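You operate a simulated robot arm through the tools that you are given. There is no shell and no other tool.

Carry out the task below with a simulated robot arm. There is one attempt and no reset: what you move stays moved.

TASK
Draw a cup of whey from vat 3 and swing it to SEAT.
Fine: wind the cup UP before swinging; leave the teal switch, the grey button and the ribbed cups.

Only the result counts: the job must be done as asked and must still hold three seconds after the hand-in. Knocking over, shifting, dropping, spilling or breaking anything else fails it.

THE ROBOT
A 7-joint arm with a two-finger parallel gripper, fixed in place. Base frame: the origin is on the floor under the middle of its stand, x ahead of it, y to its left, z up; the work surface is at about z = 800. Lengths are in mm, angles in rad, forces in N, time in s.
With the tool pointing down near the work surface it reaches from about 240 to 680 mm from the base axis. Its first joint turns from -1.152 to 1.152 rad. Payload 2.4 kg.
The tool frame sits at the grasp point between the pads (the TCP): z along the fingers, y along the line on which they close. The tips reach 30 mm beyond it. Largest opening 94 mm; finger width 28, thickness 10; the body of the gripper, 50 by 96 mm, starts 55 mm behind the TCP.
Orientation is that of the tool frame in the base frame, as [roll, pitch, yaw] about the fixed x, y, z axes, in that order (R = Rz(yaw) Ry(pitch) Rx(roll)). With the fingers straight down and closing along the base's y, the tool's x points along the base's -x, its y along +y and its z along -z.

THE INTERFACE
- The arm moves only by the tool send_rows. Its argument "steps" is a list of rows, each an object of numbers (a shift or turn left out is 0, a gripper value left out holds the last): "x", "y", "z": the shift along the base's x, y, z in mm; "rx", "ry", "rz": the turn, a rotation vector about the base's x, y, z in rad; "claw": the finger opening in mm, from 0 to 94. In form: [{"x": .., "y": .., "z": .., "rx": .., "ry": .., "rz": .., "claw": ..}, ...]. A call has 1 to 20 rows; each row shifts and turns the commanded pose from where the row before left it. A row lasts 0.2 s, in which the tool goes at most 50 mm and 0.15 rad; a call with a longer step from one row to the next is refused whole, and so is a gripper value outside its range. A pose out of reach is approached as far as the arm can. The call stops where the force on the tool passes 50 N (or 10 N more than at its start, if that is more) or the arm is blocked; 0.2 s more then pass. Each finger travels about 153 mm/s and halts on what it meets, pressing with about 29 N; the grip force reading is that of the motor and also rises with nothing between the fingers. The clock runs only during rows and for 0.2 s after the last one: add rows that do not move to give the fingers time. The reply holds the time, the measured pose of the TCP, the force on the tool along the base axes, the opening and the grip force, in the units named above and with some noise, with the torque about the TCP (base axes, N m) and any sound that the robot's microphone picked up.
- Cameras (640 x 400 px; columns grow to the right, rows downward): "scene" is fixed at [-6.6, 454.1, 1435.5]; the picture's right is [-0.99, -0.14, 0.00], its down [-0.09, 0.63, -0.77] and it looks along [0.11, -0.77, -0.63] (base axes); focal length 228 px, centre (320, 200). "wrist" rides on the gripper at [76, 14, -102] in the tool frame; the picture's right is [-0.18, 0.98, 0.00], its down [-0.75, -0.14, -0.64] and it looks along [-0.63, -0.12, 0.77] (tool axes); focal length 243 px, centre (320, 200). There is no depth. A picture from a camera that has moved, and an enlarged one, comes with that camera's place and axes in the base frame and with its lens.
- grab_frame(camera): a new picture of that camera. It takes no simulated time.
- close_up(camera, box): a new picture of the part [left, top, right, bottom] of that camera's present view, enlarged. It takes no simulated time.
- close_job(): hands the job in; it is judged then, once.

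Places have to be worked out from the pictures, the camera data and where the tool is seen. Open the gripper and draw the arm clear of the work before you hand the job in, unless the task says otherwise.

The tools are called after ">>>" by a JSON object that holds its "op" and its "data". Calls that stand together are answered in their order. send_rows: Moves the arm, as the interface text tells. Its arguments: {"type":"object","properties":{"steps":{"type":"array","items":{"type":"object","properties":{"x":{"type":"number"},"y":{"type":"number"},"z":{"type":"number"},"rx":{"type":"number"},"ry":{"type":"number"},"rz":{"type":"number"},"claw":{"type":"number"}}}}},"required":["steps"]} The other tools are called the same way: grab_frame (camera) takes a picture; close_up (camera, box) takes an enlarged picture of a part of a camera's view; close_job () hands the job in.

At the start:

```text
t: 0.0
tool_pos: [441.8, 9.0, 1224.2]
ee_rot: [-3.14, -0.001, -3.14]
contact_force: [0.5, 0.8, 0.1]
torque: [0.01, 0.0, -0.02]
opening: 94.0
grasp_force: 0.0
```

scene: 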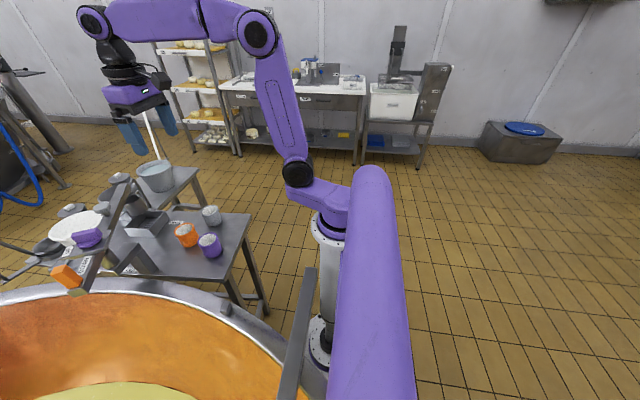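
wrist: 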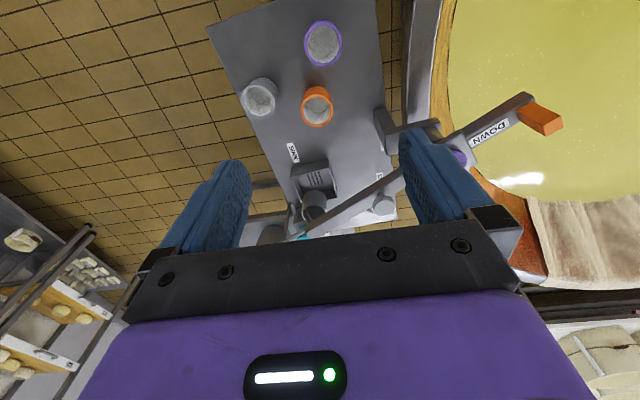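

I start with enlarged views of the work area to understand the apparatus.

>>> {"op": "close_up", "data": {"camera": "scene", "box": [0, 140, 260, 303]}}

>>> {"op": "close_up", "data": {"camera": "wrist", "box": [200, 0, 600, 250]}}

>>> {"op": "close_up", "data": {"camera": "scene", "box": [20, 160, 150, 241]}}

```text
2.45 times, centred on (130, 222) of scene
camera zoom: at [-6.6, 454.1, 1435.5], right [-0.99, -0.14, 0.0], down [-0.09, 0.63, -0.77], along [0.11, -0.77, -0.63], focal length 560 px, centre (786, 147)
```

zoom: 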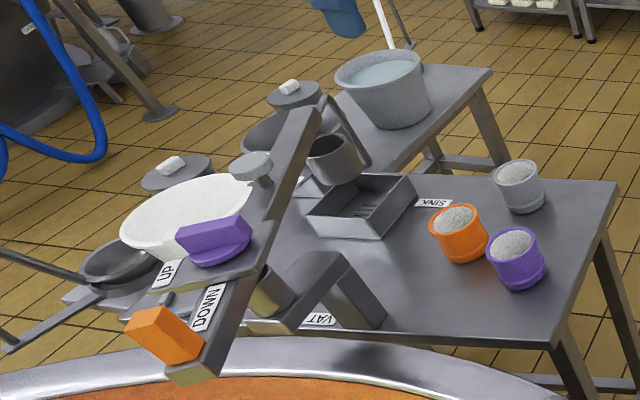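

```text
1.60 times, centred on (400, 125) of wrist
camera zoom: at [365.7, 24.4, 1327.1], right [0.18, 0.98, 0.0], down [0.75, -0.14, 0.64], along [0.63, -0.12, -0.77], focal length 388 px, centre (192, 320)
```

zoom: 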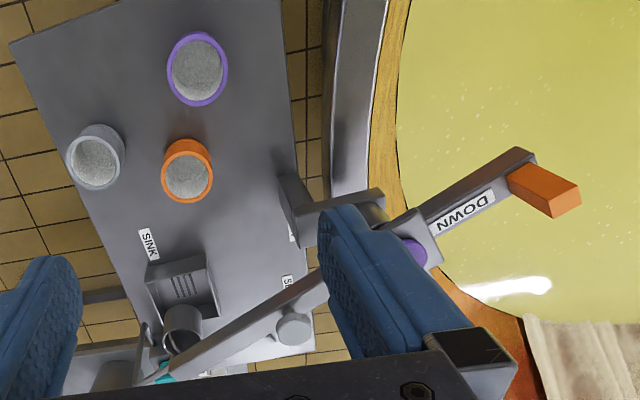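

```text
4.92 times, centred on (85, 200) of scene
camera zoom: at [-6.6, 454.1, 1435.5], right [-0.99, -0.14, 0.0], down [-0.09, 0.63, -0.77], along [0.11, -0.77, -0.63], focal length 1123 px, centre (1477, 198)
```

zoom: 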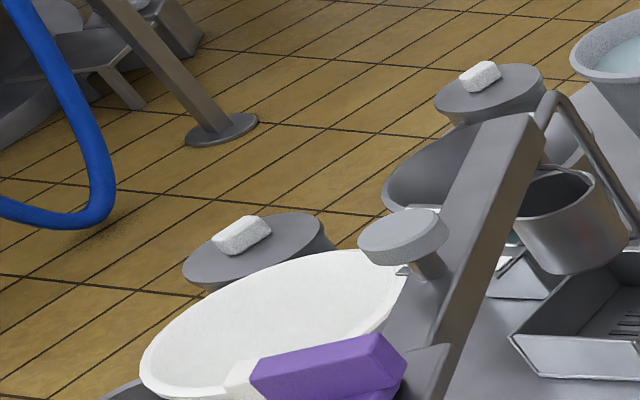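

The device is a boom with an orange handle (about [530, 268, 1033]) and a purple handle, labels UP/DOWN, and plates on the table. I draw the arm back and tilt it in free air to view the apparatus better.

>>> {"op": "send_rows", "data": {"steps": [{"x": -30, "ry": -0.1}, {"x": -30, "ry": -0.1}, {"x": -30, "ry": -0.1}, {"x": -30, "ry": -0.1}, {"x": -30, "ry": -0.1}, {"x": 0}]}}

```text
t: 1.4
tool_pos: [292.9, 11.6, 1223.0]
ee_rot: [-3.141, 0.501, -3.141]
contact_force: [-0.2, -0.6, 0.8]
torque: [0.03, 0.01, 0.0]
opening: 93.7
grasp_force: 0.0
```

The arm moved as commanded; I take new pictures from here.

>>> {"op": "grab_frame", "data": {"camera": "wrist"}}

>>> {"op": "grab_frame", "data": {"camera": "scene"}}

```text
taken
camera wrist: at [177.4, 25.5, 1276.8], right [0.16, 0.98, 0.09], down [0.35, -0.14, 0.93], along [0.92, -0.12, -0.37], focal length 243 px, centre (320, 200)
```

wrist: 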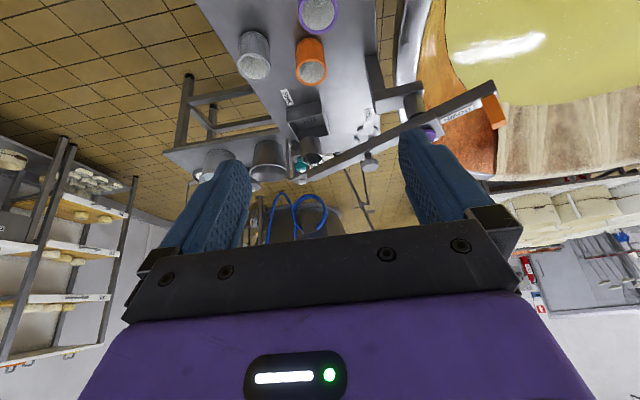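

```text
taken
```

scene: 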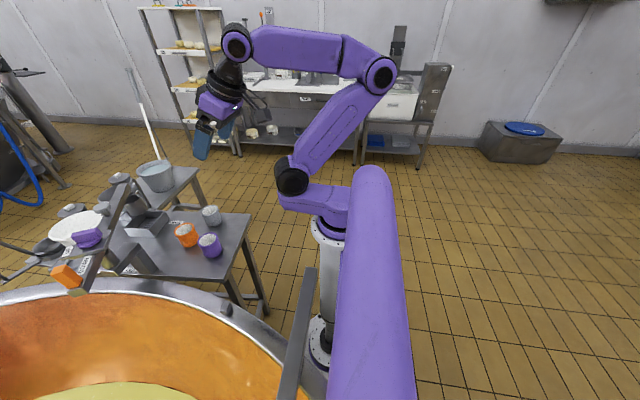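

>>> {"op": "close_up", "data": {"camera": "wrist", "box": [220, 60, 520, 248]}}

>>> {"op": "close_up", "data": {"camera": "scene", "box": [0, 160, 160, 300]}}

```text
2.13 times, centred on (370, 154) of wrist
camera zoom: at [177.4, 25.5, 1276.8], right [0.16, 0.98, 0.09], down [0.35, -0.14, 0.93], along [0.92, -0.12, -0.37], focal length 516 px, centre (214, 298)
```

zoom: 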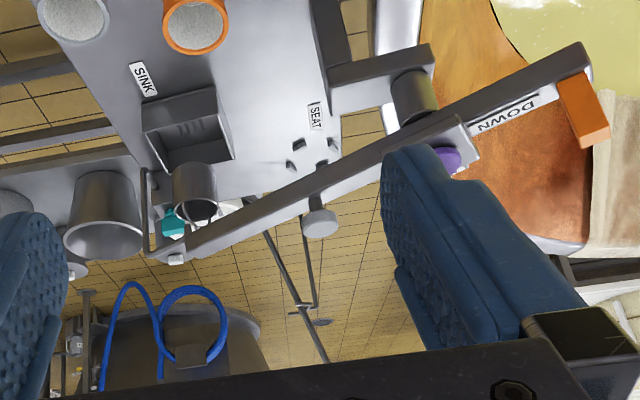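

```text
2.86 times, centred on (80, 230) of scene
camera zoom: at [-6.6, 454.1, 1435.5], right [-0.99, -0.14, 0.0], down [-0.09, 0.63, -0.77], along [0.11, -0.77, -0.63], focal length 652 px, centre (1006, 114)
```

zoom: 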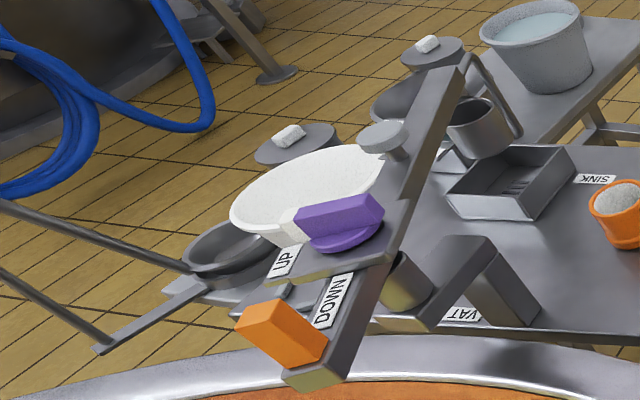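

The boom pivots on a post near [?], with an orange swing handle, a purple knob with UP/DOWN, a grey button and a bail cup at the far end. I move the camera above the far area to find the vats and labels, still at height z≈1220.

>>> {"op": "send_rows", "data": {"steps": [{"x": 40, "y": 10, "ry": 0.1, "z": 10}, {"x": 40, "y": 10, "ry": 0.1, "z": 10}, {"x": 40, "y": 10, "ry": 0.1, "z": 10}, {"x": 40, "y": 10, "ry": 0.1}, {"x": 40, "y": 10, "ry": 0.1}, {"x": 40, "y": 10}, {"x": 40, "y": 10}, {"x": 0}]}}

>>> {"op": "grab_frame", "data": {"camera": "wrist"}}

```text
t: 3.2
tool_pos: [574.0, 78.8, 1256.1]
ee_rot: [3.14, -0.003, -3.141]
contact_force: [0.2, 0.7, 0.5]
torque: [-0.05, 0.04, -0.01]
opening: 93.9
grasp_force: 0.0
```

```text
taken
camera wrist: at [497.3, 91.9, 1358.8], right [0.18, 0.98, 0.0], down [0.75, -0.14, 0.64], along [0.63, -0.12, -0.77], focal length 243 px, centre (320, 200)
```

wrist: 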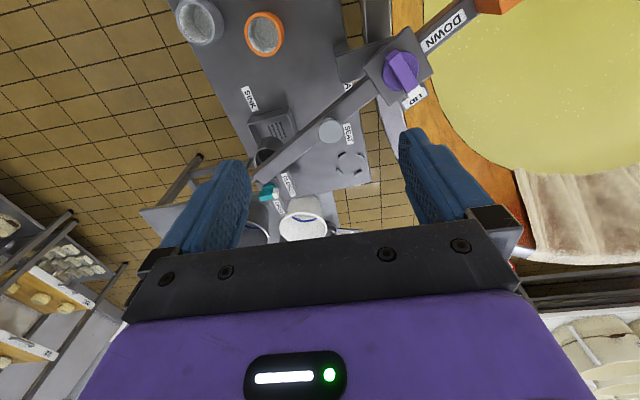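

>>> {"op": "close_up", "data": {"camera": "wrist", "box": [220, 80, 420, 250]}}

>>> {"op": "close_up", "data": {"camera": "wrist", "box": [320, 0, 520, 125]}}

>>> {"op": "grab_frame", "data": {"camera": "scene"}}

```text
2.35 times, centred on (320, 165) of wrist
camera zoom: at [497.3, 91.9, 1358.8], right [0.18, 0.98, 0.0], down [0.75, -0.14, 0.64], along [0.63, -0.12, -0.77], focal length 571 px, centre (320, 282)
```

zoom: 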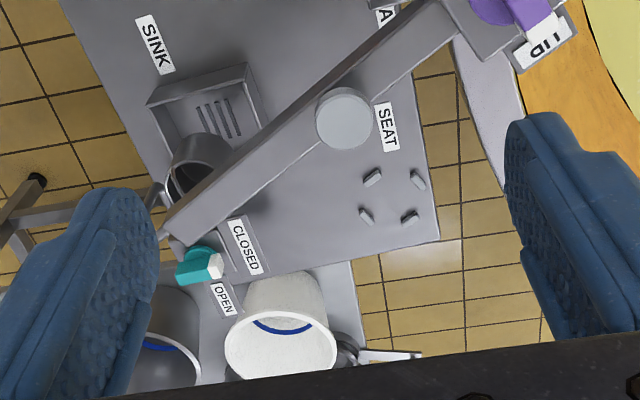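

```text
3.20 times, centred on (420, 62) of wrist
camera zoom: at [497.3, 91.9, 1358.8], right [0.18, 0.98, 0.0], down [0.75, -0.14, 0.64], along [0.63, -0.12, -0.77], focal length 776 px, centre (0, 640)
```

zoom: 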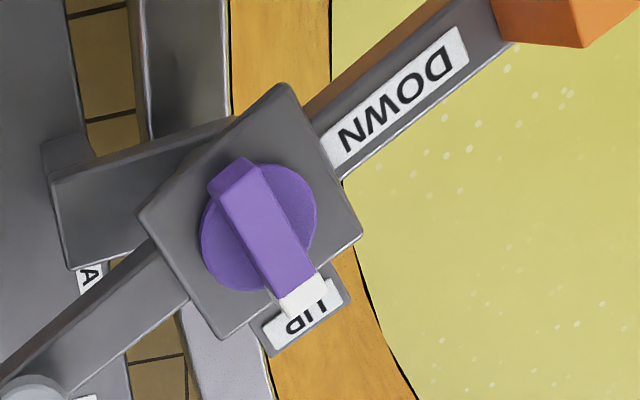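

```text
taken
```

scene: 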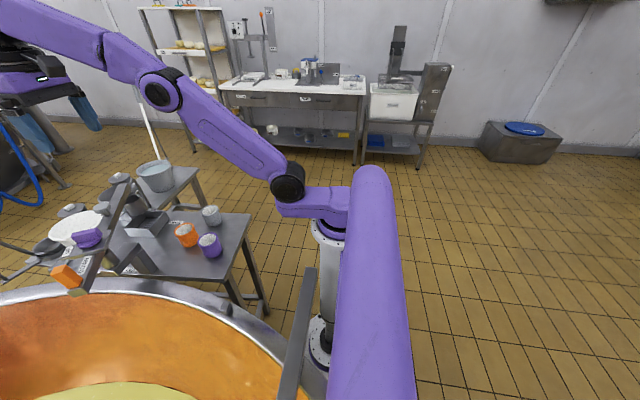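

The purple knob points at UP now; SINK, SEAT nest and a label "VA…" near the bracket are on the table. I zoom in on the labels to identify vat 3.

>>> {"op": "close_up", "data": {"camera": "scene", "box": [90, 240, 150, 278]}}

>>> {"op": "close_up", "data": {"camera": "wrist", "box": [270, 60, 400, 141]}}

>>> {"op": "close_up", "data": {"camera": "scene", "box": [0, 200, 120, 275]}}

```text
10.53 times, centred on (120, 259) of scene
camera zoom: at [-6.5, 454.1, 1435.5], right [-0.99, -0.14, 0.0], down [-0.09, 0.63, -0.77], along [0.11, -0.77, -0.63], focal length 2402 px, centre (2425, -421)
```

zoom: 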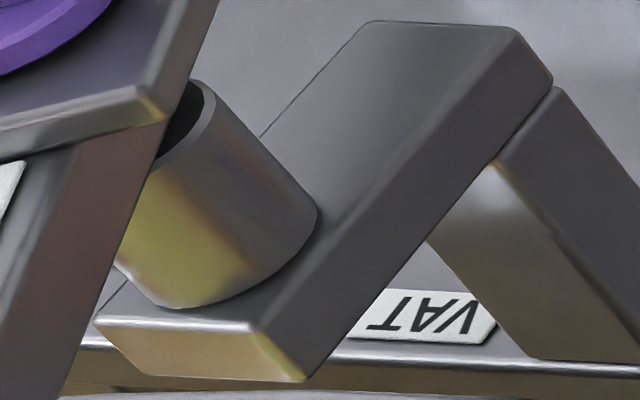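

```text
4.92 times, centred on (335, 100) of wrist
camera zoom: at [497.3, 91.9, 1358.8], right [0.18, 0.98, 0.0], down [0.75, -0.14, 0.64], along [0.63, -0.12, -0.77], focal length 1194 px, centre (246, 690)
```

zoom: 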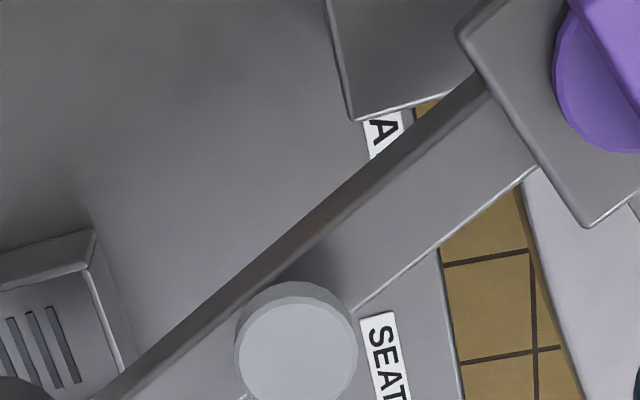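

```text
5.33 times, centred on (60, 238) of scene
camera zoom: at [-6.5, 454.1, 1435.5], right [-0.99, -0.14, 0.0], down [-0.09, 0.63, -0.77], along [0.11, -0.77, -0.63], focal length 1217 px, centre (1707, 0)
```

zoom: 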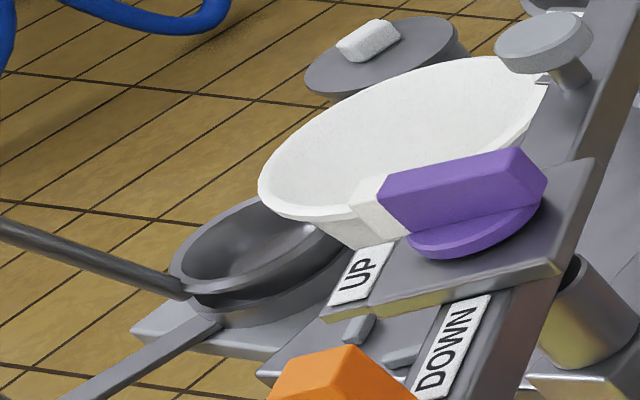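

The VAT label sits at the table edge beside the big copper vat with yellow whey. I move (still high) so the camera looks at the knob and orange handle from nearer.

>>> {"op": "send_rows", "data": {"steps": [{"x": -25, "y": 30}, {"x": -25, "y": 30}, {"x": -25, "y": 30}, {"x": -15, "y": 20}, {"x": 0}]}}

>>> {"op": "grab_frame", "data": {"camera": "wrist"}}

>>> {"op": "close_up", "data": {"camera": "wrist", "box": [200, 0, 460, 163]}}

```text
t: 4.4
tool_pos: [484.2, 189.2, 1253.3]
ee_rot: [-3.141, 0.001, 3.14]
contact_force: [0.3, 0.2, -0.2]
torque: [0.01, 0.01, -0.04]
opening: 94.0
grasp_force: 0.1
```

```text
taken
camera wrist: at [408.5, 203.6, 1357.2], right [0.18, 0.98, 0.0], down [0.75, -0.14, 0.64], along [0.63, -0.12, -0.77], focal length 243 px, centre (320, 200)
```

wrist: 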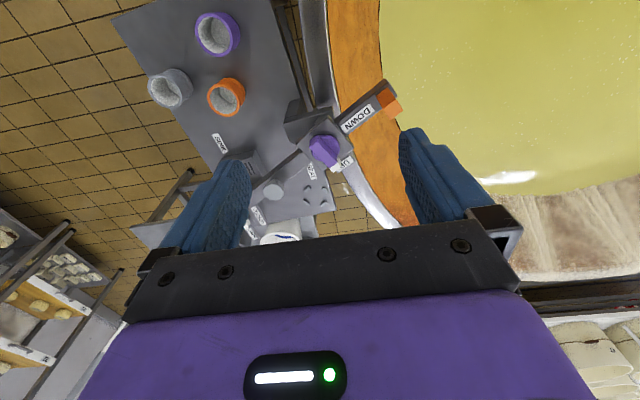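

```text
2.45 times, centred on (330, 82) of wrist
camera zoom: at [408.5, 203.6, 1357.2], right [0.18, 0.98, 0.0], down [0.75, -0.14, 0.64], along [0.63, -0.12, -0.77], focal length 595 px, centre (296, 491)
```

zoom: 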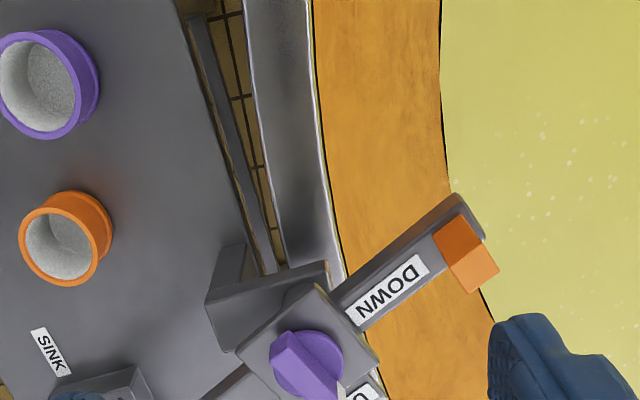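

Now closer pictures of the knob and handle for geometry.

>>> {"op": "close_up", "data": {"camera": "wrist", "box": [280, 70, 410, 175]}}

>>> {"op": "close_up", "data": {"camera": "scene", "box": [40, 220, 120, 300]}}

>>> {"op": "close_up", "data": {"camera": "scene", "box": [90, 165, 180, 245]}}

```text
3.81 times, centred on (345, 122) of wrist
camera zoom: at [408.5, 203.6, 1357.2], right [0.18, 0.98, 0.0], down [0.75, -0.14, 0.64], along [0.63, -0.12, -0.77], focal length 924 px, centre (225, 495)
```

zoom: 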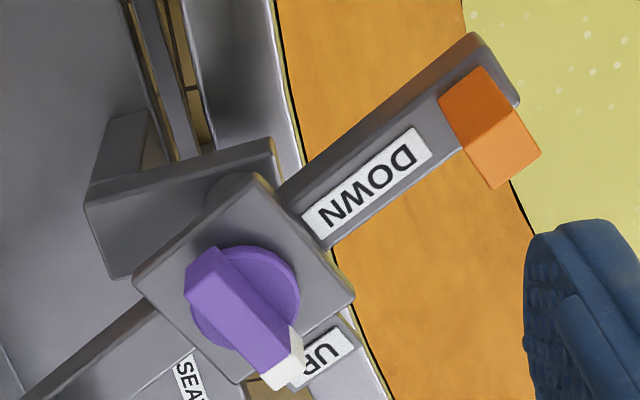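

```text
5.00 times, centred on (80, 260) of scene
camera zoom: at [-6.6, 454.1, 1435.5], right [-0.99, -0.14, 0.0], down [-0.09, 0.63, -0.77], along [0.11, -0.77, -0.63], focal length 1141 px, centre (1520, -100)
```

zoom: 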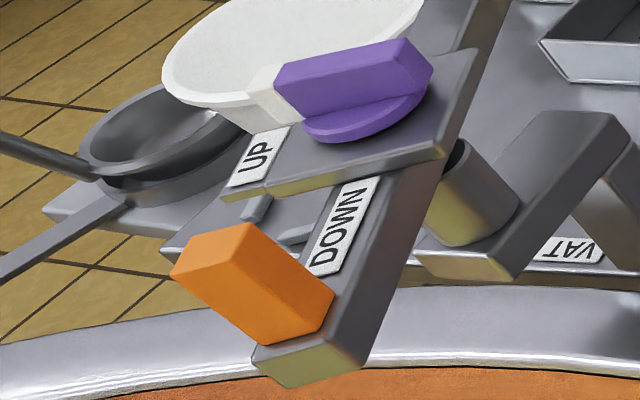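

```text
5.00 times, centred on (135, 205) of scene
camera zoom: at [-6.6, 454.1, 1435.5], right [-0.99, -0.14, 0.0], down [-0.09, 0.63, -0.77], along [0.11, -0.77, -0.63], focal length 1141 px, centre (1245, 175)
```

zoom: 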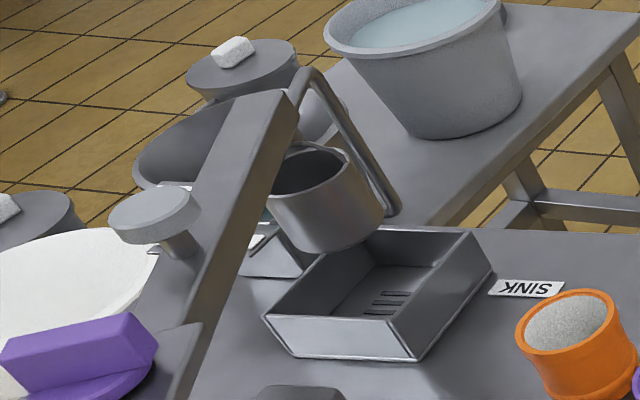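

I judge the pivot/knob at about [585, 178], knob disc z≈1018, and the vertical orange post (about 20×20, top z≈1055, boom top ≈1003) at [529, 271]; the boom's handle side points at 121°. I move above the post with the fingers turned to close tangentially (yaw −1.03), still at z≈1150.

>>> {"op": "send_rows", "data": {"steps": [{"x": 5.7, "y": 10.2, "z": -13, "rz": -0.129, "claw": 60}, {"x": 5.7, "y": 10.2, "z": -13, "rz": -0.129}, {"x": 5.7, "y": 10.2, "z": -13, "rz": -0.129}, {"x": 5.7, "y": 10.2, "z": -13, "rz": -0.129}, {"x": 5.7, "y": 10.2, "z": -13, "rz": -0.129}, {"x": 5.7, "y": 10.2, "z": -13, "rz": -0.129}, {"x": 5.7, "y": 10.2, "z": -13, "rz": -0.129}, {"x": 5.7, "y": 10.2, "z": -13, "rz": -0.129}, {"x": 0}]}}

>>> {"op": "grab_frame", "data": {"camera": "wrist"}}

>>> {"op": "grab_frame", "data": {"camera": "scene"}}

```text
t: 6.4
tool_pos: [527.7, 270.1, 1150.1]
ee_rot: [3.141, 0.0, 2.106]
contact_force: [-1.0, -0.5, -0.6]
torque: [0.01, 0.0, 0.03]
opening: 59.9
grasp_force: 0.0
```

```text
taken
camera wrist: at [501.3, 343.7, 1253.7], right [0.94, 0.34, 0.0], down [0.26, -0.72, 0.64], along [0.22, -0.6, -0.77], focal length 243 px, centre (320, 200)
```

wrist: 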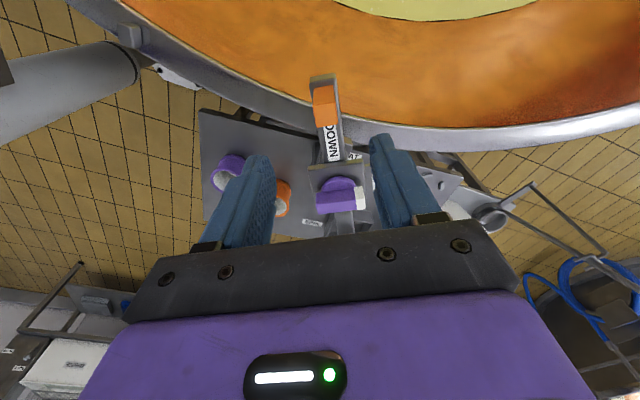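

```text
taken
```

scene: 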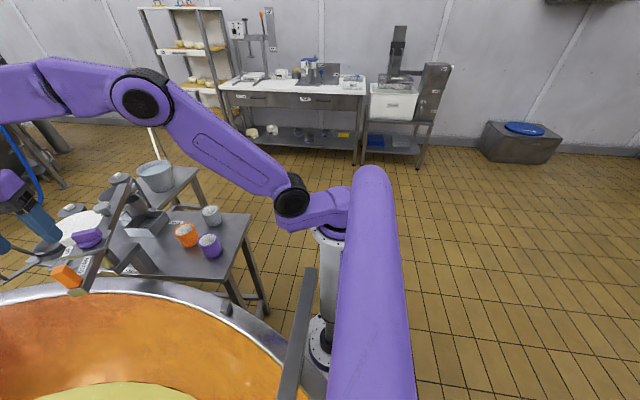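

I zoom in to check the alignment: the spot below the TCP at z=1055 should show at pixel (320, 119).

>>> {"op": "close_up", "data": {"camera": "wrist", "box": [260, 60, 400, 220]}}

```text
2.50 times, centred on (330, 140) of wrist
camera zoom: at [501.3, 343.7, 1253.7], right [0.94, 0.34, 0.0], down [0.26, -0.72, 0.64], along [0.22, -0.6, -0.77], focal length 606 px, centre (295, 350)
```

zoom: 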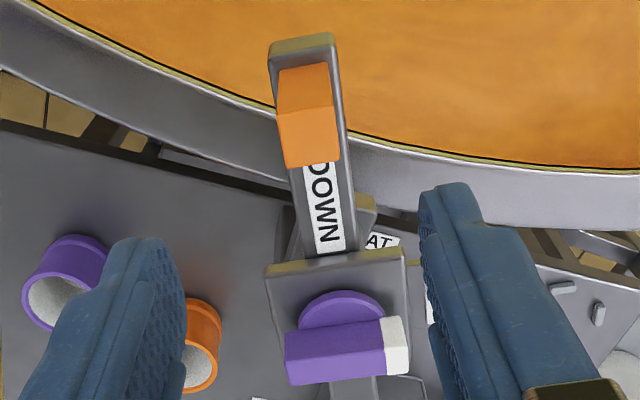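

The post shows at about [530.5, 274], so I shift (+2, +4) and descend to TCP z≈1045 with the fingers open at 60 mm around the post.

>>> {"op": "send_rows", "data": {"steps": [{"x": 2, "y": 4, "z": -10}, {"z": -15}, {"z": -15}, {"z": -15}, {"z": -15}, {"z": -12}, {"z": -12}, {"z": -11}, {"z": 0}]}}

>>> {"op": "grab_frame", "data": {"camera": "wrist"}}

>>> {"op": "close_up", "data": {"camera": "scene", "box": [20, 200, 140, 300]}}

```text
t: 8.4
tool_pos: [529.8, 275.9, 1046.3]
ee_rot: [3.141, 0.001, 2.11]
contact_force: [0.3, -0.5, -0.1]
torque: [-0.02, -0.02, -0.02]
opening: 60.0
grasp_force: 0.1
```

```text
taken
camera wrist: at [503.0, 349.1, 1148.5], right [0.94, 0.35, 0.0], down [0.27, -0.72, 0.64], along [0.22, -0.6, -0.77], focal length 243 px, centre (320, 200)
```

wrist: 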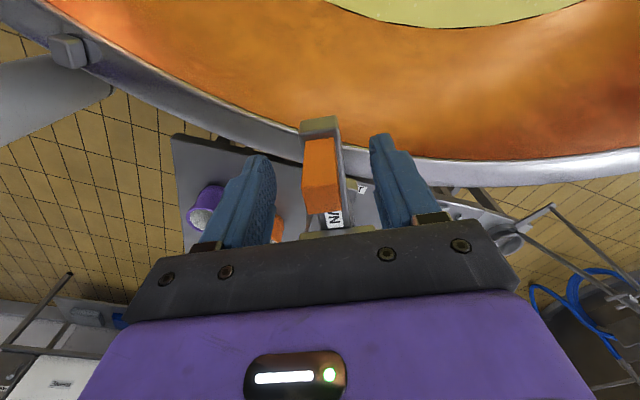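

```text
4.00 times, centred on (80, 250) of scene
camera zoom: at [-6.6, 454.1, 1435.5], right [-0.99, -0.14, 0.0], down [-0.09, 0.63, -0.77], along [0.11, -0.77, -0.63], focal length 913 px, centre (1280, 0)
```

zoom: 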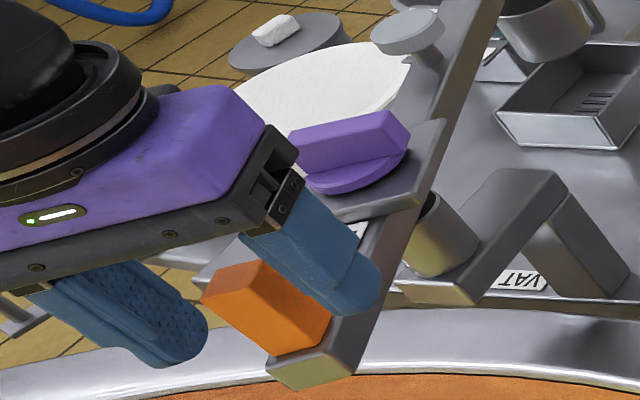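

The post is between the fingers. I close on it and read the opening.

>>> {"op": "send_rows", "data": {"steps": [{"claw": 30}, {"claw": 16}, {"claw": 10}, {}, {}]}}

>>> {"op": "grab_frame", "data": {"camera": "wrist"}}

```text
t: 9.6
tool_pos: [530.6, 276.7, 1045.6]
ee_rot: [-3.14, 0.0, 2.108]
contact_force: [-0.5, 1.1, -2.1]
torque: [0.09, -0.17, -0.1]
opening: 20.8
grasp_force: 45.4
```

```text
taken
camera wrist: at [503.1, 349.1, 1148.6], right [0.94, 0.35, 0.0], down [0.27, -0.72, 0.64], along [0.22, -0.6, -0.77], focal length 243 px, centre (320, 200)
```

wrist: 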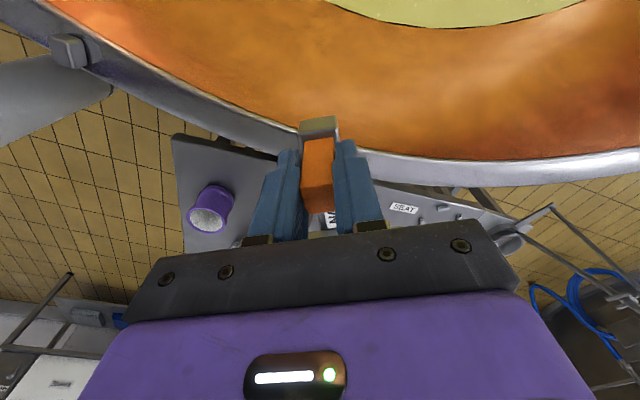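

Gripped: opening 20.8, TCP about [530.4, 276.2]. I make a small test swing of 0.3 rad counter-clockwise (handle from 120° to 137° about the pivot) and watch the forces.

>>> {"op": "send_rows", "data": {"steps": [{"x": -7.0, "y": -4.4, "rz": 0.075}, {"x": -6.7, "y": -4.9, "rz": 0.075}, {"x": -6.3, "y": -5.4, "rz": 0.075}, {"x": -5.9, "y": -5.9, "rz": 0.075}, {}]}}

>>> {"op": "grab_frame", "data": {"camera": "scene"}}

>>> {"op": "grab_frame", "data": {"camera": "wrist"}}

```text
t: 10.8
tool_pos: [504.3, 254.4, 1045.9]
ee_rot: [-3.139, -0.001, 2.41]
contact_force: [-3.1, -0.6, -6.9]
torque: [0.04, -0.39, -0.11]
opening: 20.9
grasp_force: 44.7
```

```text
taken
```

scene: 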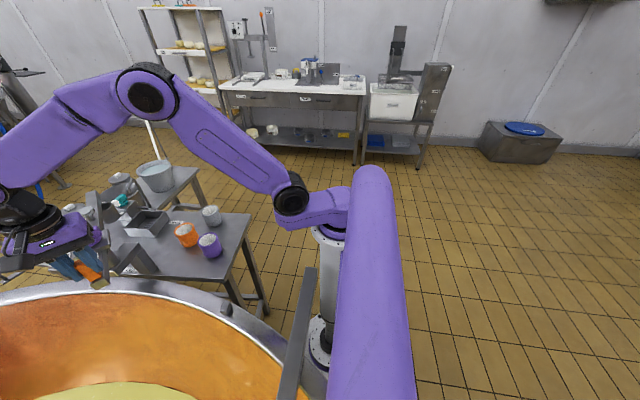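

```text
taken
camera wrist: at [456.3, 316.5, 1148.6], right [0.79, 0.61, 0.0], down [0.47, -0.61, 0.64], along [0.39, -0.51, -0.77], focal length 243 px, centre (320, 200)
```

wrist: 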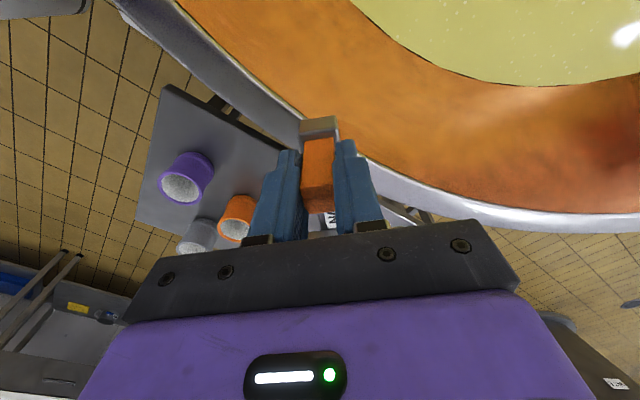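

The boom turns freely with only a few newtons. I continue the swing counter-clockwise along the arc to handle angle 178° in slow steps.

>>> {"op": "send_rows", "data": {"steps": [{"x": -5.76, "y": -6.67, "rz": 0.08}, {"x": -5.2, "y": -7.14, "rz": 0.08}, {"x": -4.63, "y": -7.53, "rz": 0.08}, {"x": -4.01, "y": -7.9, "rz": 0.08}, {"x": -3.38, "y": -8.18, "rz": 0.08}, {"x": -2.69, "y": -8.42, "rz": 0.08}, {"x": -2.03, "y": -8.61, "rz": 0.08}, {"x": -1.33, "y": -8.74, "rz": 0.08}, {"x": -0.61, "y": -8.83, "rz": 0.08}, {}]}}

>>> {"op": "grab_frame", "data": {"camera": "scene"}}

>>> {"op": "grab_frame", "data": {"camera": "wrist"}}

```text
t: 13.0
tool_pos: [473.1, 183.4, 1046.4]
ee_rot: [-3.14, -0.006, 3.129]
contact_force: [-17.4, -2.5, -3.0]
torque: [0.46, 0.75, -0.33]
opening: 21.1
grasp_force: 45.2
```

```text
taken
```

scene: 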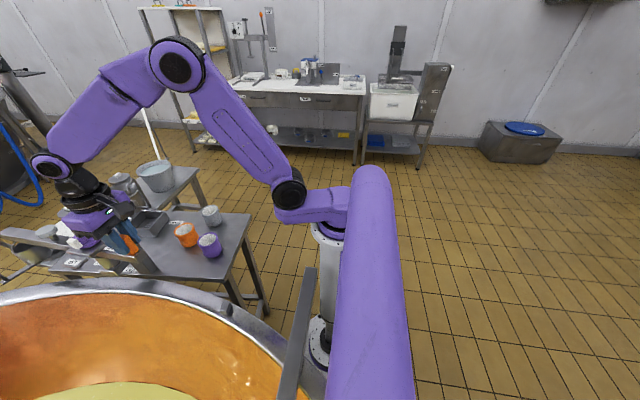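

```text
taken
camera wrist: at [398.2, 198.2, 1149.0], right [0.2, 0.98, 0.0], down [0.75, -0.15, 0.64], along [0.63, -0.13, -0.77], focal length 243 px, centre (320, 200)
```

wrist: 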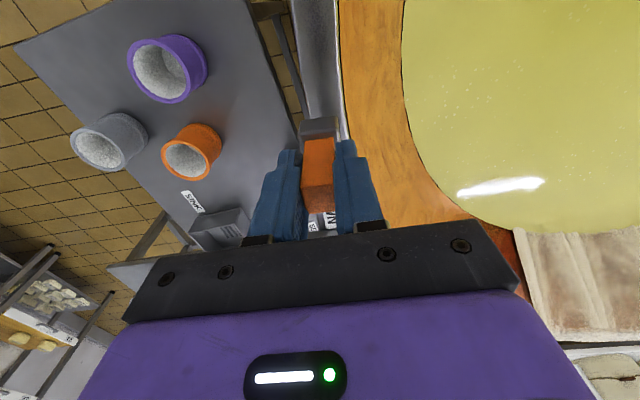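

A radial force of 17 N shows my arc is about 1–2 mm too tight; I refine the pivot to [584, 179], radius 111.5, and continue to handle angle 223°.

>>> {"op": "send_rows", "data": {"steps": [{"x": -2.0, "y": -8.7, "rz": 0.08}, {"x": 0.7, "y": -8.89, "rz": 0.08}, {"x": 1.4, "y": -8.81, "rz": 0.08}, {"x": 2.1, "y": -8.66, "rz": 0.08}, {"x": 2.8, "y": -8.47, "rz": 0.08}, {"x": 3.44, "y": -8.22, "rz": 0.08}, {"x": 4.11, "y": -7.91, "rz": 0.08}, {"x": 4.72, "y": -7.57, "rz": 0.08}, {"x": 5.32, "y": -7.16, "rz": 0.08}, {"x": 5.86, "y": -6.71, "rz": 0.08}, {}]}}

>>> {"op": "grab_frame", "data": {"camera": "scene"}}

>>> {"op": "grab_frame", "data": {"camera": "wrist"}}

```text
t: 15.4
tool_pos: [502.1, 102.8, 1045.7]
ee_rot: [-3.138, 0.003, -2.353]
contact_force: [3.8, -4.5, 26.3]
torque: [0.63, -0.35, -0.56]
opening: 21.4
grasp_force: 44.5
```

```text
taken
```

scene: 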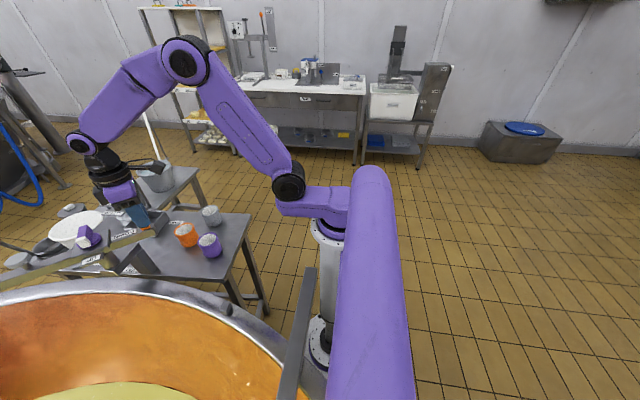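

```text
taken
camera wrist: at [438.1, 58.9, 1148.3], right [-0.57, 0.82, 0.0], down [0.63, 0.43, 0.64], along [0.53, 0.36, -0.77], focal length 243 px, centre (320, 200)
```

wrist: 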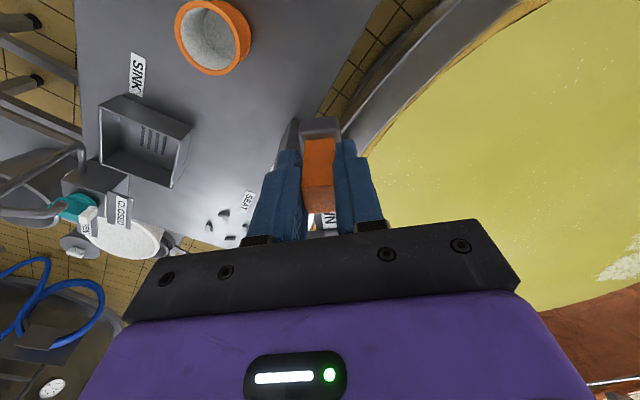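

A vertical force of 26 N has appeared; before moving on I check the cup end and the grip in close-ups.

>>> {"op": "close_up", "data": {"camera": "scene", "box": [0, 180, 180, 300]}}

>>> {"op": "close_up", "data": {"camera": "scene", "box": [0, 220, 80, 300]}}

>>> {"op": "close_up", "data": {"camera": "wrist", "box": [220, 90, 420, 250]}}

```text
3.33 times, centred on (90, 240) of scene
camera zoom: at [-6.9, 453.9, 1435.6], right [-0.99, -0.14, 0.0], down [-0.09, 0.63, -0.77], along [0.11, -0.77, -0.63], focal length 760 px, centre (1087, 67)
```

zoom: 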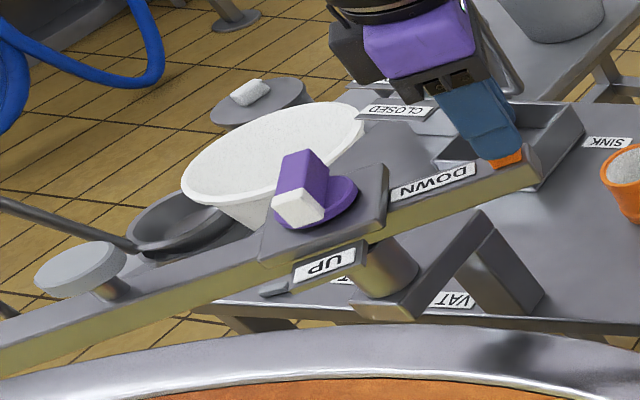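

```text
5.00 times, centred on (40, 260) of scene
camera zoom: at [-6.9, 453.9, 1435.6], right [-0.99, -0.14, 0.0], down [-0.09, 0.63, -0.77], along [0.11, -0.77, -0.63], focal length 1141 px, centre (1720, -100)
```

zoom: 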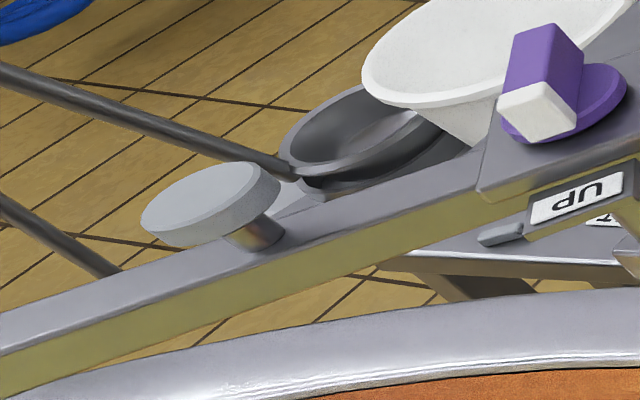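

```text
2.50 times, centred on (320, 170) of wrist
camera zoom: at [438.1, 58.9, 1148.3], right [-0.57, 0.82, 0.0], down [0.63, 0.43, 0.64], along [0.53, 0.36, -0.77], focal length 606 px, centre (320, 275)
```

zoom: 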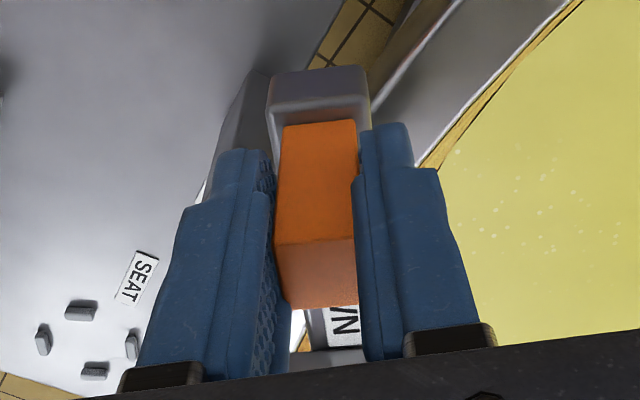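

The vertical force may be grip constraint build-up. I release briefly to unload, read forces and see if the boom stays put.

>>> {"op": "send_rows", "data": {"steps": [{"claw": 40}, {}, {}]}}

>>> {"op": "grab_frame", "data": {"camera": "wrist"}}

```text
t: 16.2
tool_pos: [502.2, 104.0, 1044.3]
ee_rot: [-3.141, 0.0, -2.355]
contact_force: [0.2, 0.3, 0.2]
torque: [-0.02, 0.02, -0.02]
opening: 39.9
grasp_force: 0.2
```

```text
taken
camera wrist: at [437.8, 59.5, 1147.5], right [-0.57, 0.82, 0.0], down [0.63, 0.43, 0.64], along [0.53, 0.36, -0.77], focal length 243 px, centre (320, 200)
```

wrist: 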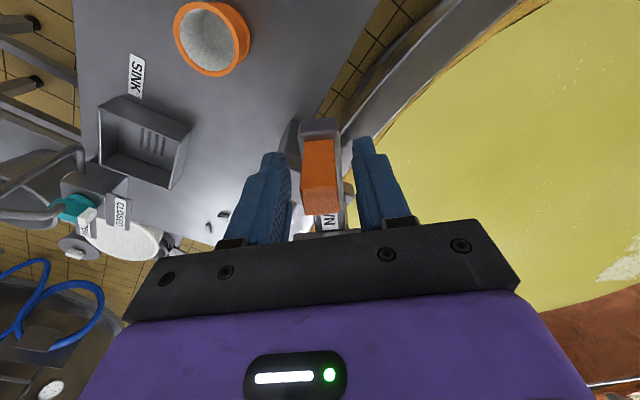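

Unloaded, the boom stays where it is. I go on with a loose cage (opening 24) to avoid force build-up, to handle angle about 246°.

>>> {"op": "send_rows", "data": {"steps": [{"claw": 24}, {}, {"x": 6.38, "y": -6.22, "rz": 0.08}, {"x": 6.87, "y": -5.69, "rz": 0.08}, {"x": 7.3, "y": -5.13, "rz": 0.08}, {"x": 7.68, "y": -4.52, "rz": 0.08}, {"x": 8.02, "y": -3.9, "rz": 0.08}, {}]}}

>>> {"op": "grab_frame", "data": {"camera": "wrist"}}

>>> {"op": "grab_frame", "data": {"camera": "scene"}}

```text
t: 18.0
tool_pos: [537.9, 77.1, 1046.8]
ee_rot: [-3.14, -0.001, -1.953]
contact_force: [-0.1, 0.5, -0.8]
torque: [0.02, -0.02, -0.02]
opening: 23.9
grasp_force: 0.0
```

```text
taken
camera wrist: at [496.1, 11.4, 1148.8], right [-0.84, 0.54, 0.0], down [0.41, 0.65, 0.64], along [0.35, 0.54, -0.77], focal length 243 px, centre (320, 200)
```

wrist: 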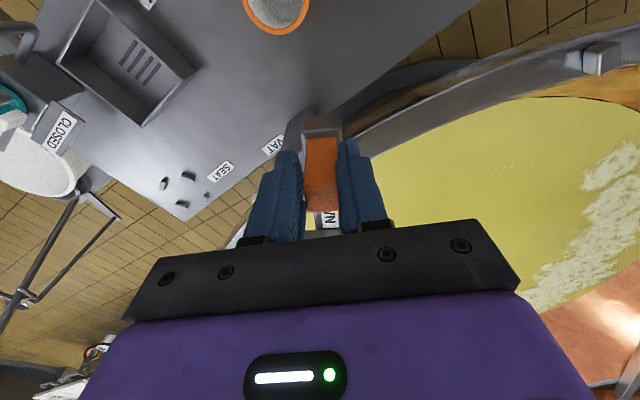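

```text
taken
```

scene: 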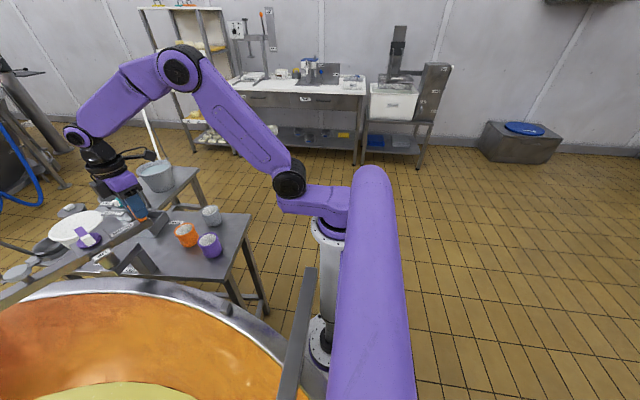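

No load now, and the boom follows. I continue to handle angle about 269° (cup over the vat, direction +y from the pivot).

>>> {"op": "send_rows", "data": {"steps": [{"x": 8.31, "y": -3.25, "rz": 0.08}, {"x": 8.54, "y": -2.57, "rz": 0.08}, {"x": 8.71, "y": -1.88, "rz": 0.08}, {"x": 8.84, "y": -1.17, "rz": 0.08}, {"x": 8.91, "y": -0.47, "rz": 0.08}, {}]}}

>>> {"op": "grab_frame", "data": {"camera": "wrist"}}

>>> {"op": "grab_frame", "data": {"camera": "scene"}}

```text
t: 19.4
tool_pos: [582.3, 67.2, 1046.5]
ee_rot: [-3.142, 0.0, -1.555]
contact_force: [-0.2, -0.1, -0.8]
torque: [0.0, -0.01, 0.01]
opening: 24.1
grasp_force: 0.3
```

```text
taken
camera wrist: at [569.2, -9.5, 1147.8], right [-0.99, 0.17, 0.0], down [0.13, 0.76, 0.64], along [0.11, 0.63, -0.77], focal length 243 px, centre (320, 200)
```

wrist: 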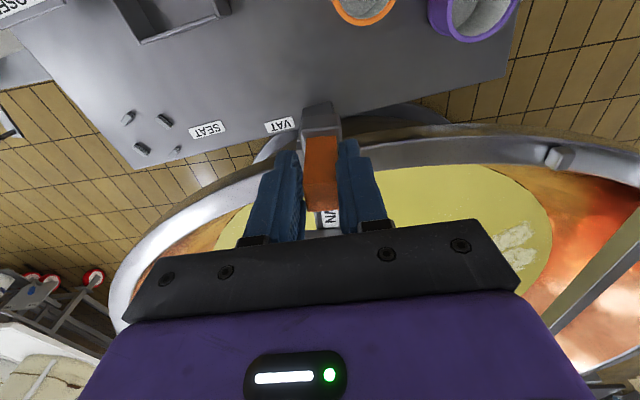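

```text
taken
```

scene: 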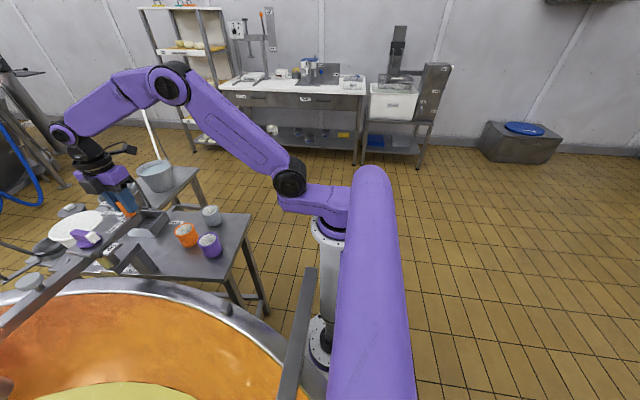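

The cup should now hang over the vat. I zoom in at the scene's lower left to find the cup.

>>> {"op": "close_up", "data": {"camera": "scene", "box": [0, 250, 160, 400]}}

>>> {"op": "close_up", "data": {"camera": "wrist", "box": [180, 90, 420, 260]}}

```text
2.67 times, centred on (80, 325) of scene
camera zoom: at [-6.6, 454.1, 1435.5], right [-0.99, -0.14, 0.0], down [-0.09, 0.63, -0.77], along [0.11, -0.77, -0.63], focal length 608 px, centre (960, -133)
```

zoom: 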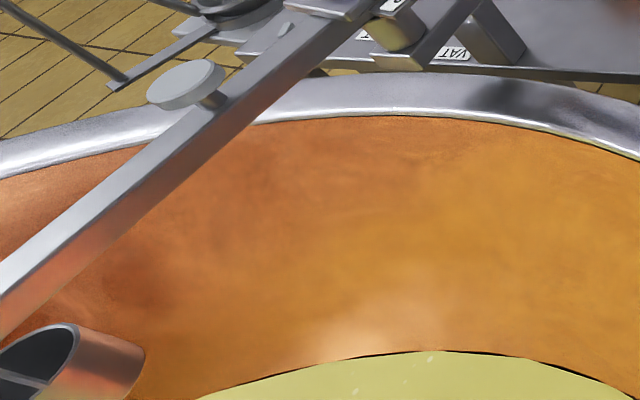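

```text
2.35 times, centred on (300, 175) of wrist
camera zoom: at [569.2, -9.5, 1147.8], right [-0.99, 0.17, 0.0], down [0.13, 0.76, 0.64], along [0.11, 0.63, -0.77], focal length 571 px, centre (367, 259)
```

zoom: 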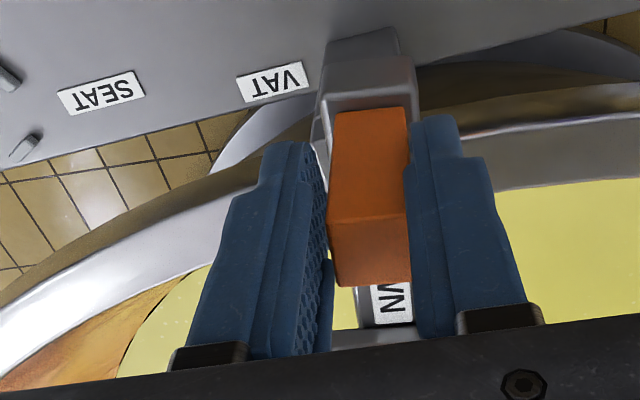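

Close-ups can reach outside the normal frame; I use that to view the cup and vat fully.

>>> {"op": "close_up", "data": {"camera": "scene", "box": [0, 200, 20, 400]}}

>>> {"op": "close_up", "data": {"camera": "scene", "box": [0, 0, 20, 400]}}

```text
2.00 times, centred on (10, 300) of scene
camera zoom: at [-6.6, 454.1, 1435.5], right [-0.99, -0.14, 0.0], down [-0.09, 0.63, -0.77], along [0.11, -0.77, -0.63], focal length 456 px, centre (940, 0)
```

zoom: 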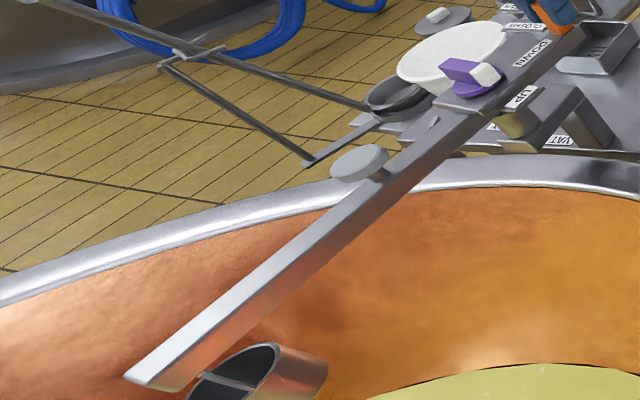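

```text
1.00 times, centred on (10, 200) of scene (not enlarged: the box is as wide or as high as the picture)
camera zoom: at [-6.6, 454.1, 1435.5], right [-0.99, -0.14, 0.0], down [-0.09, 0.63, -0.77], along [0.11, -0.77, -0.63], focal length 228 px, centre (630, 200)
```

zoom: 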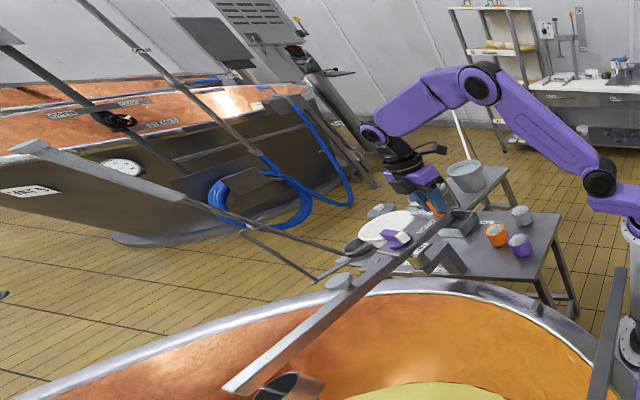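

There is another vat with a number plate in the background; I check its label and the extent of the near vat.

>>> {"op": "close_up", "data": {"camera": "scene", "box": [-310, 165, -250, 215]}}

>>> {"op": "close_up", "data": {"camera": "scene", "box": [0, 398, 20, 400]}}

```text
refused: -310 is not a number from 0 to 640
```

```text
16.00 times, centred on (10, 399) of scene
camera zoom: at [-6.6, 454.1, 1435.5], right [-0.99, -0.14, 0.0], down [-0.09, 0.63, -0.77], along [0.11, -0.77, -0.63], focal length 3650 px, centre (5280, -2984)
```

zoom: 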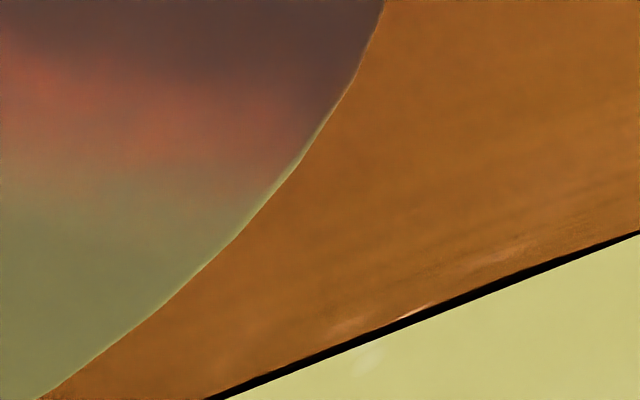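

I look further down below the frame to see the whey surface relative to the cup.

>>> {"op": "close_up", "data": {"camera": "scene", "box": [0, 390, 360, 400]}}

>>> {"op": "close_up", "data": {"camera": "scene", "box": [0, 380, 200, 400]}}

```text
1.78 times, centred on (180, 395) of scene
camera zoom: at [-6.6, 454.1, 1435.5], right [-0.99, -0.14, 0.0], down [-0.09, 0.63, -0.77], along [0.11, -0.77, -0.63], focal length 406 px, centre (569, -147)
```

zoom: 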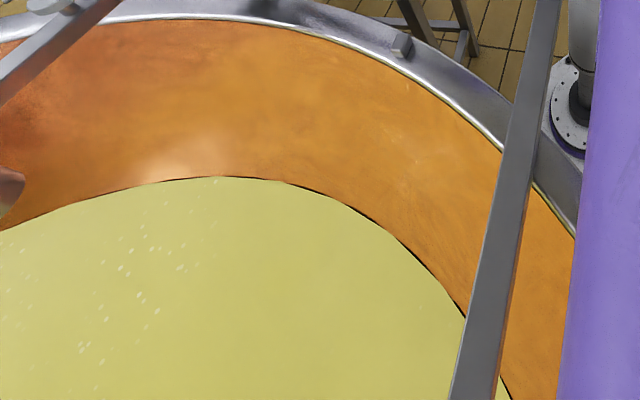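

```text
3.20 times, centred on (100, 390) of scene
camera zoom: at [-6.6, 454.1, 1435.5], right [-0.99, -0.14, 0.0], down [-0.09, 0.63, -0.77], along [0.11, -0.77, -0.63], focal length 730 px, centre (1024, -408)
```

zoom: 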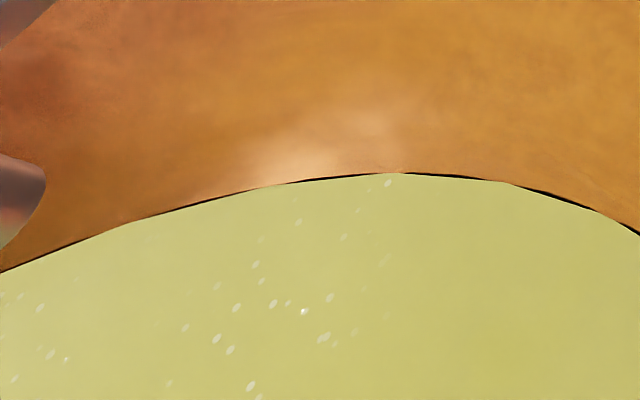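

Fitting circles to rim and whey edge, the whey edge lies at y≈345 and the cup hangs at about [589, 449], ~100 mm inside the whey's edge. I open, lift clear of the post, and go above the knob at [584, 179] with yaw turned so the fingers close across the bar.

>>> {"op": "send_rows", "data": {"steps": [{"claw": 50}, {}, {"z": 25}, {"z": 25}, {"z": 25}, {"y": 11, "rz": -0.145}, {"y": 11, "rz": -0.145}, {"y": 11, "rz": -0.145}, {"y": 11, "rz": -0.145}, {"y": 11, "rz": -0.145}, {"y": 11, "rz": -0.145}, {"y": 11, "rz": -0.145}, {"y": 11, "rz": -0.145}, {"y": 11, "rz": -0.145}, {"y": 11, "rz": -0.145}, {"y": 2, "rz": -0.15}, {}]}}

>>> {"op": "grab_frame", "data": {"camera": "wrist"}}

>>> {"op": "close_up", "data": {"camera": "scene", "box": [0, 200, 20, 400]}}

```text
t: 23.0
tool_pos: [582.7, 179.4, 1119.3]
ee_rot: [3.141, 0.0, 3.126]
contact_force: [0.6, -0.4, 0.1]
torque: [0.0, -0.01, 0.02]
opening: 49.9
grasp_force: 0.1
```

```text
taken
camera wrist: at [506.2, 194.2, 1221.8], right [0.2, 0.98, 0.0], down [0.75, -0.15, 0.64], along [0.63, -0.13, -0.77], focal length 243 px, centre (320, 200)
```

wrist: 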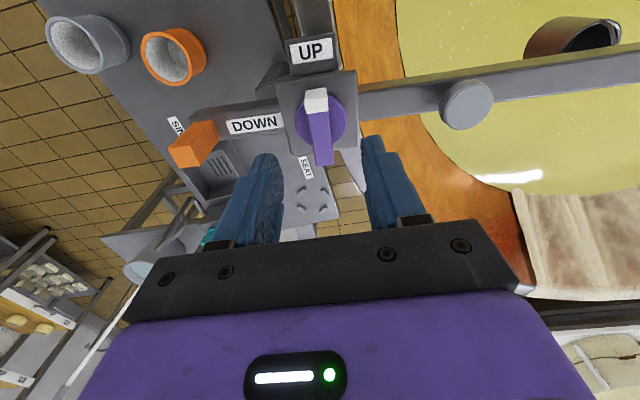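

```text
2.00 times, centred on (10, 300) of scene
camera zoom: at [-6.6, 454.1, 1435.5], right [-0.99, -0.14, 0.0], down [-0.09, 0.63, -0.77], along [0.11, -0.77, -0.63], focal length 456 px, centre (940, 0)
```

zoom: 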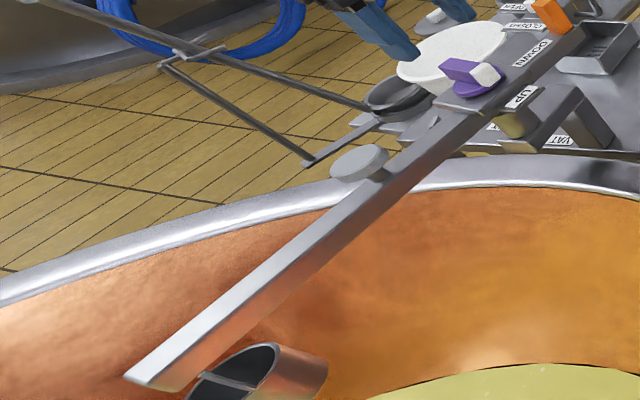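

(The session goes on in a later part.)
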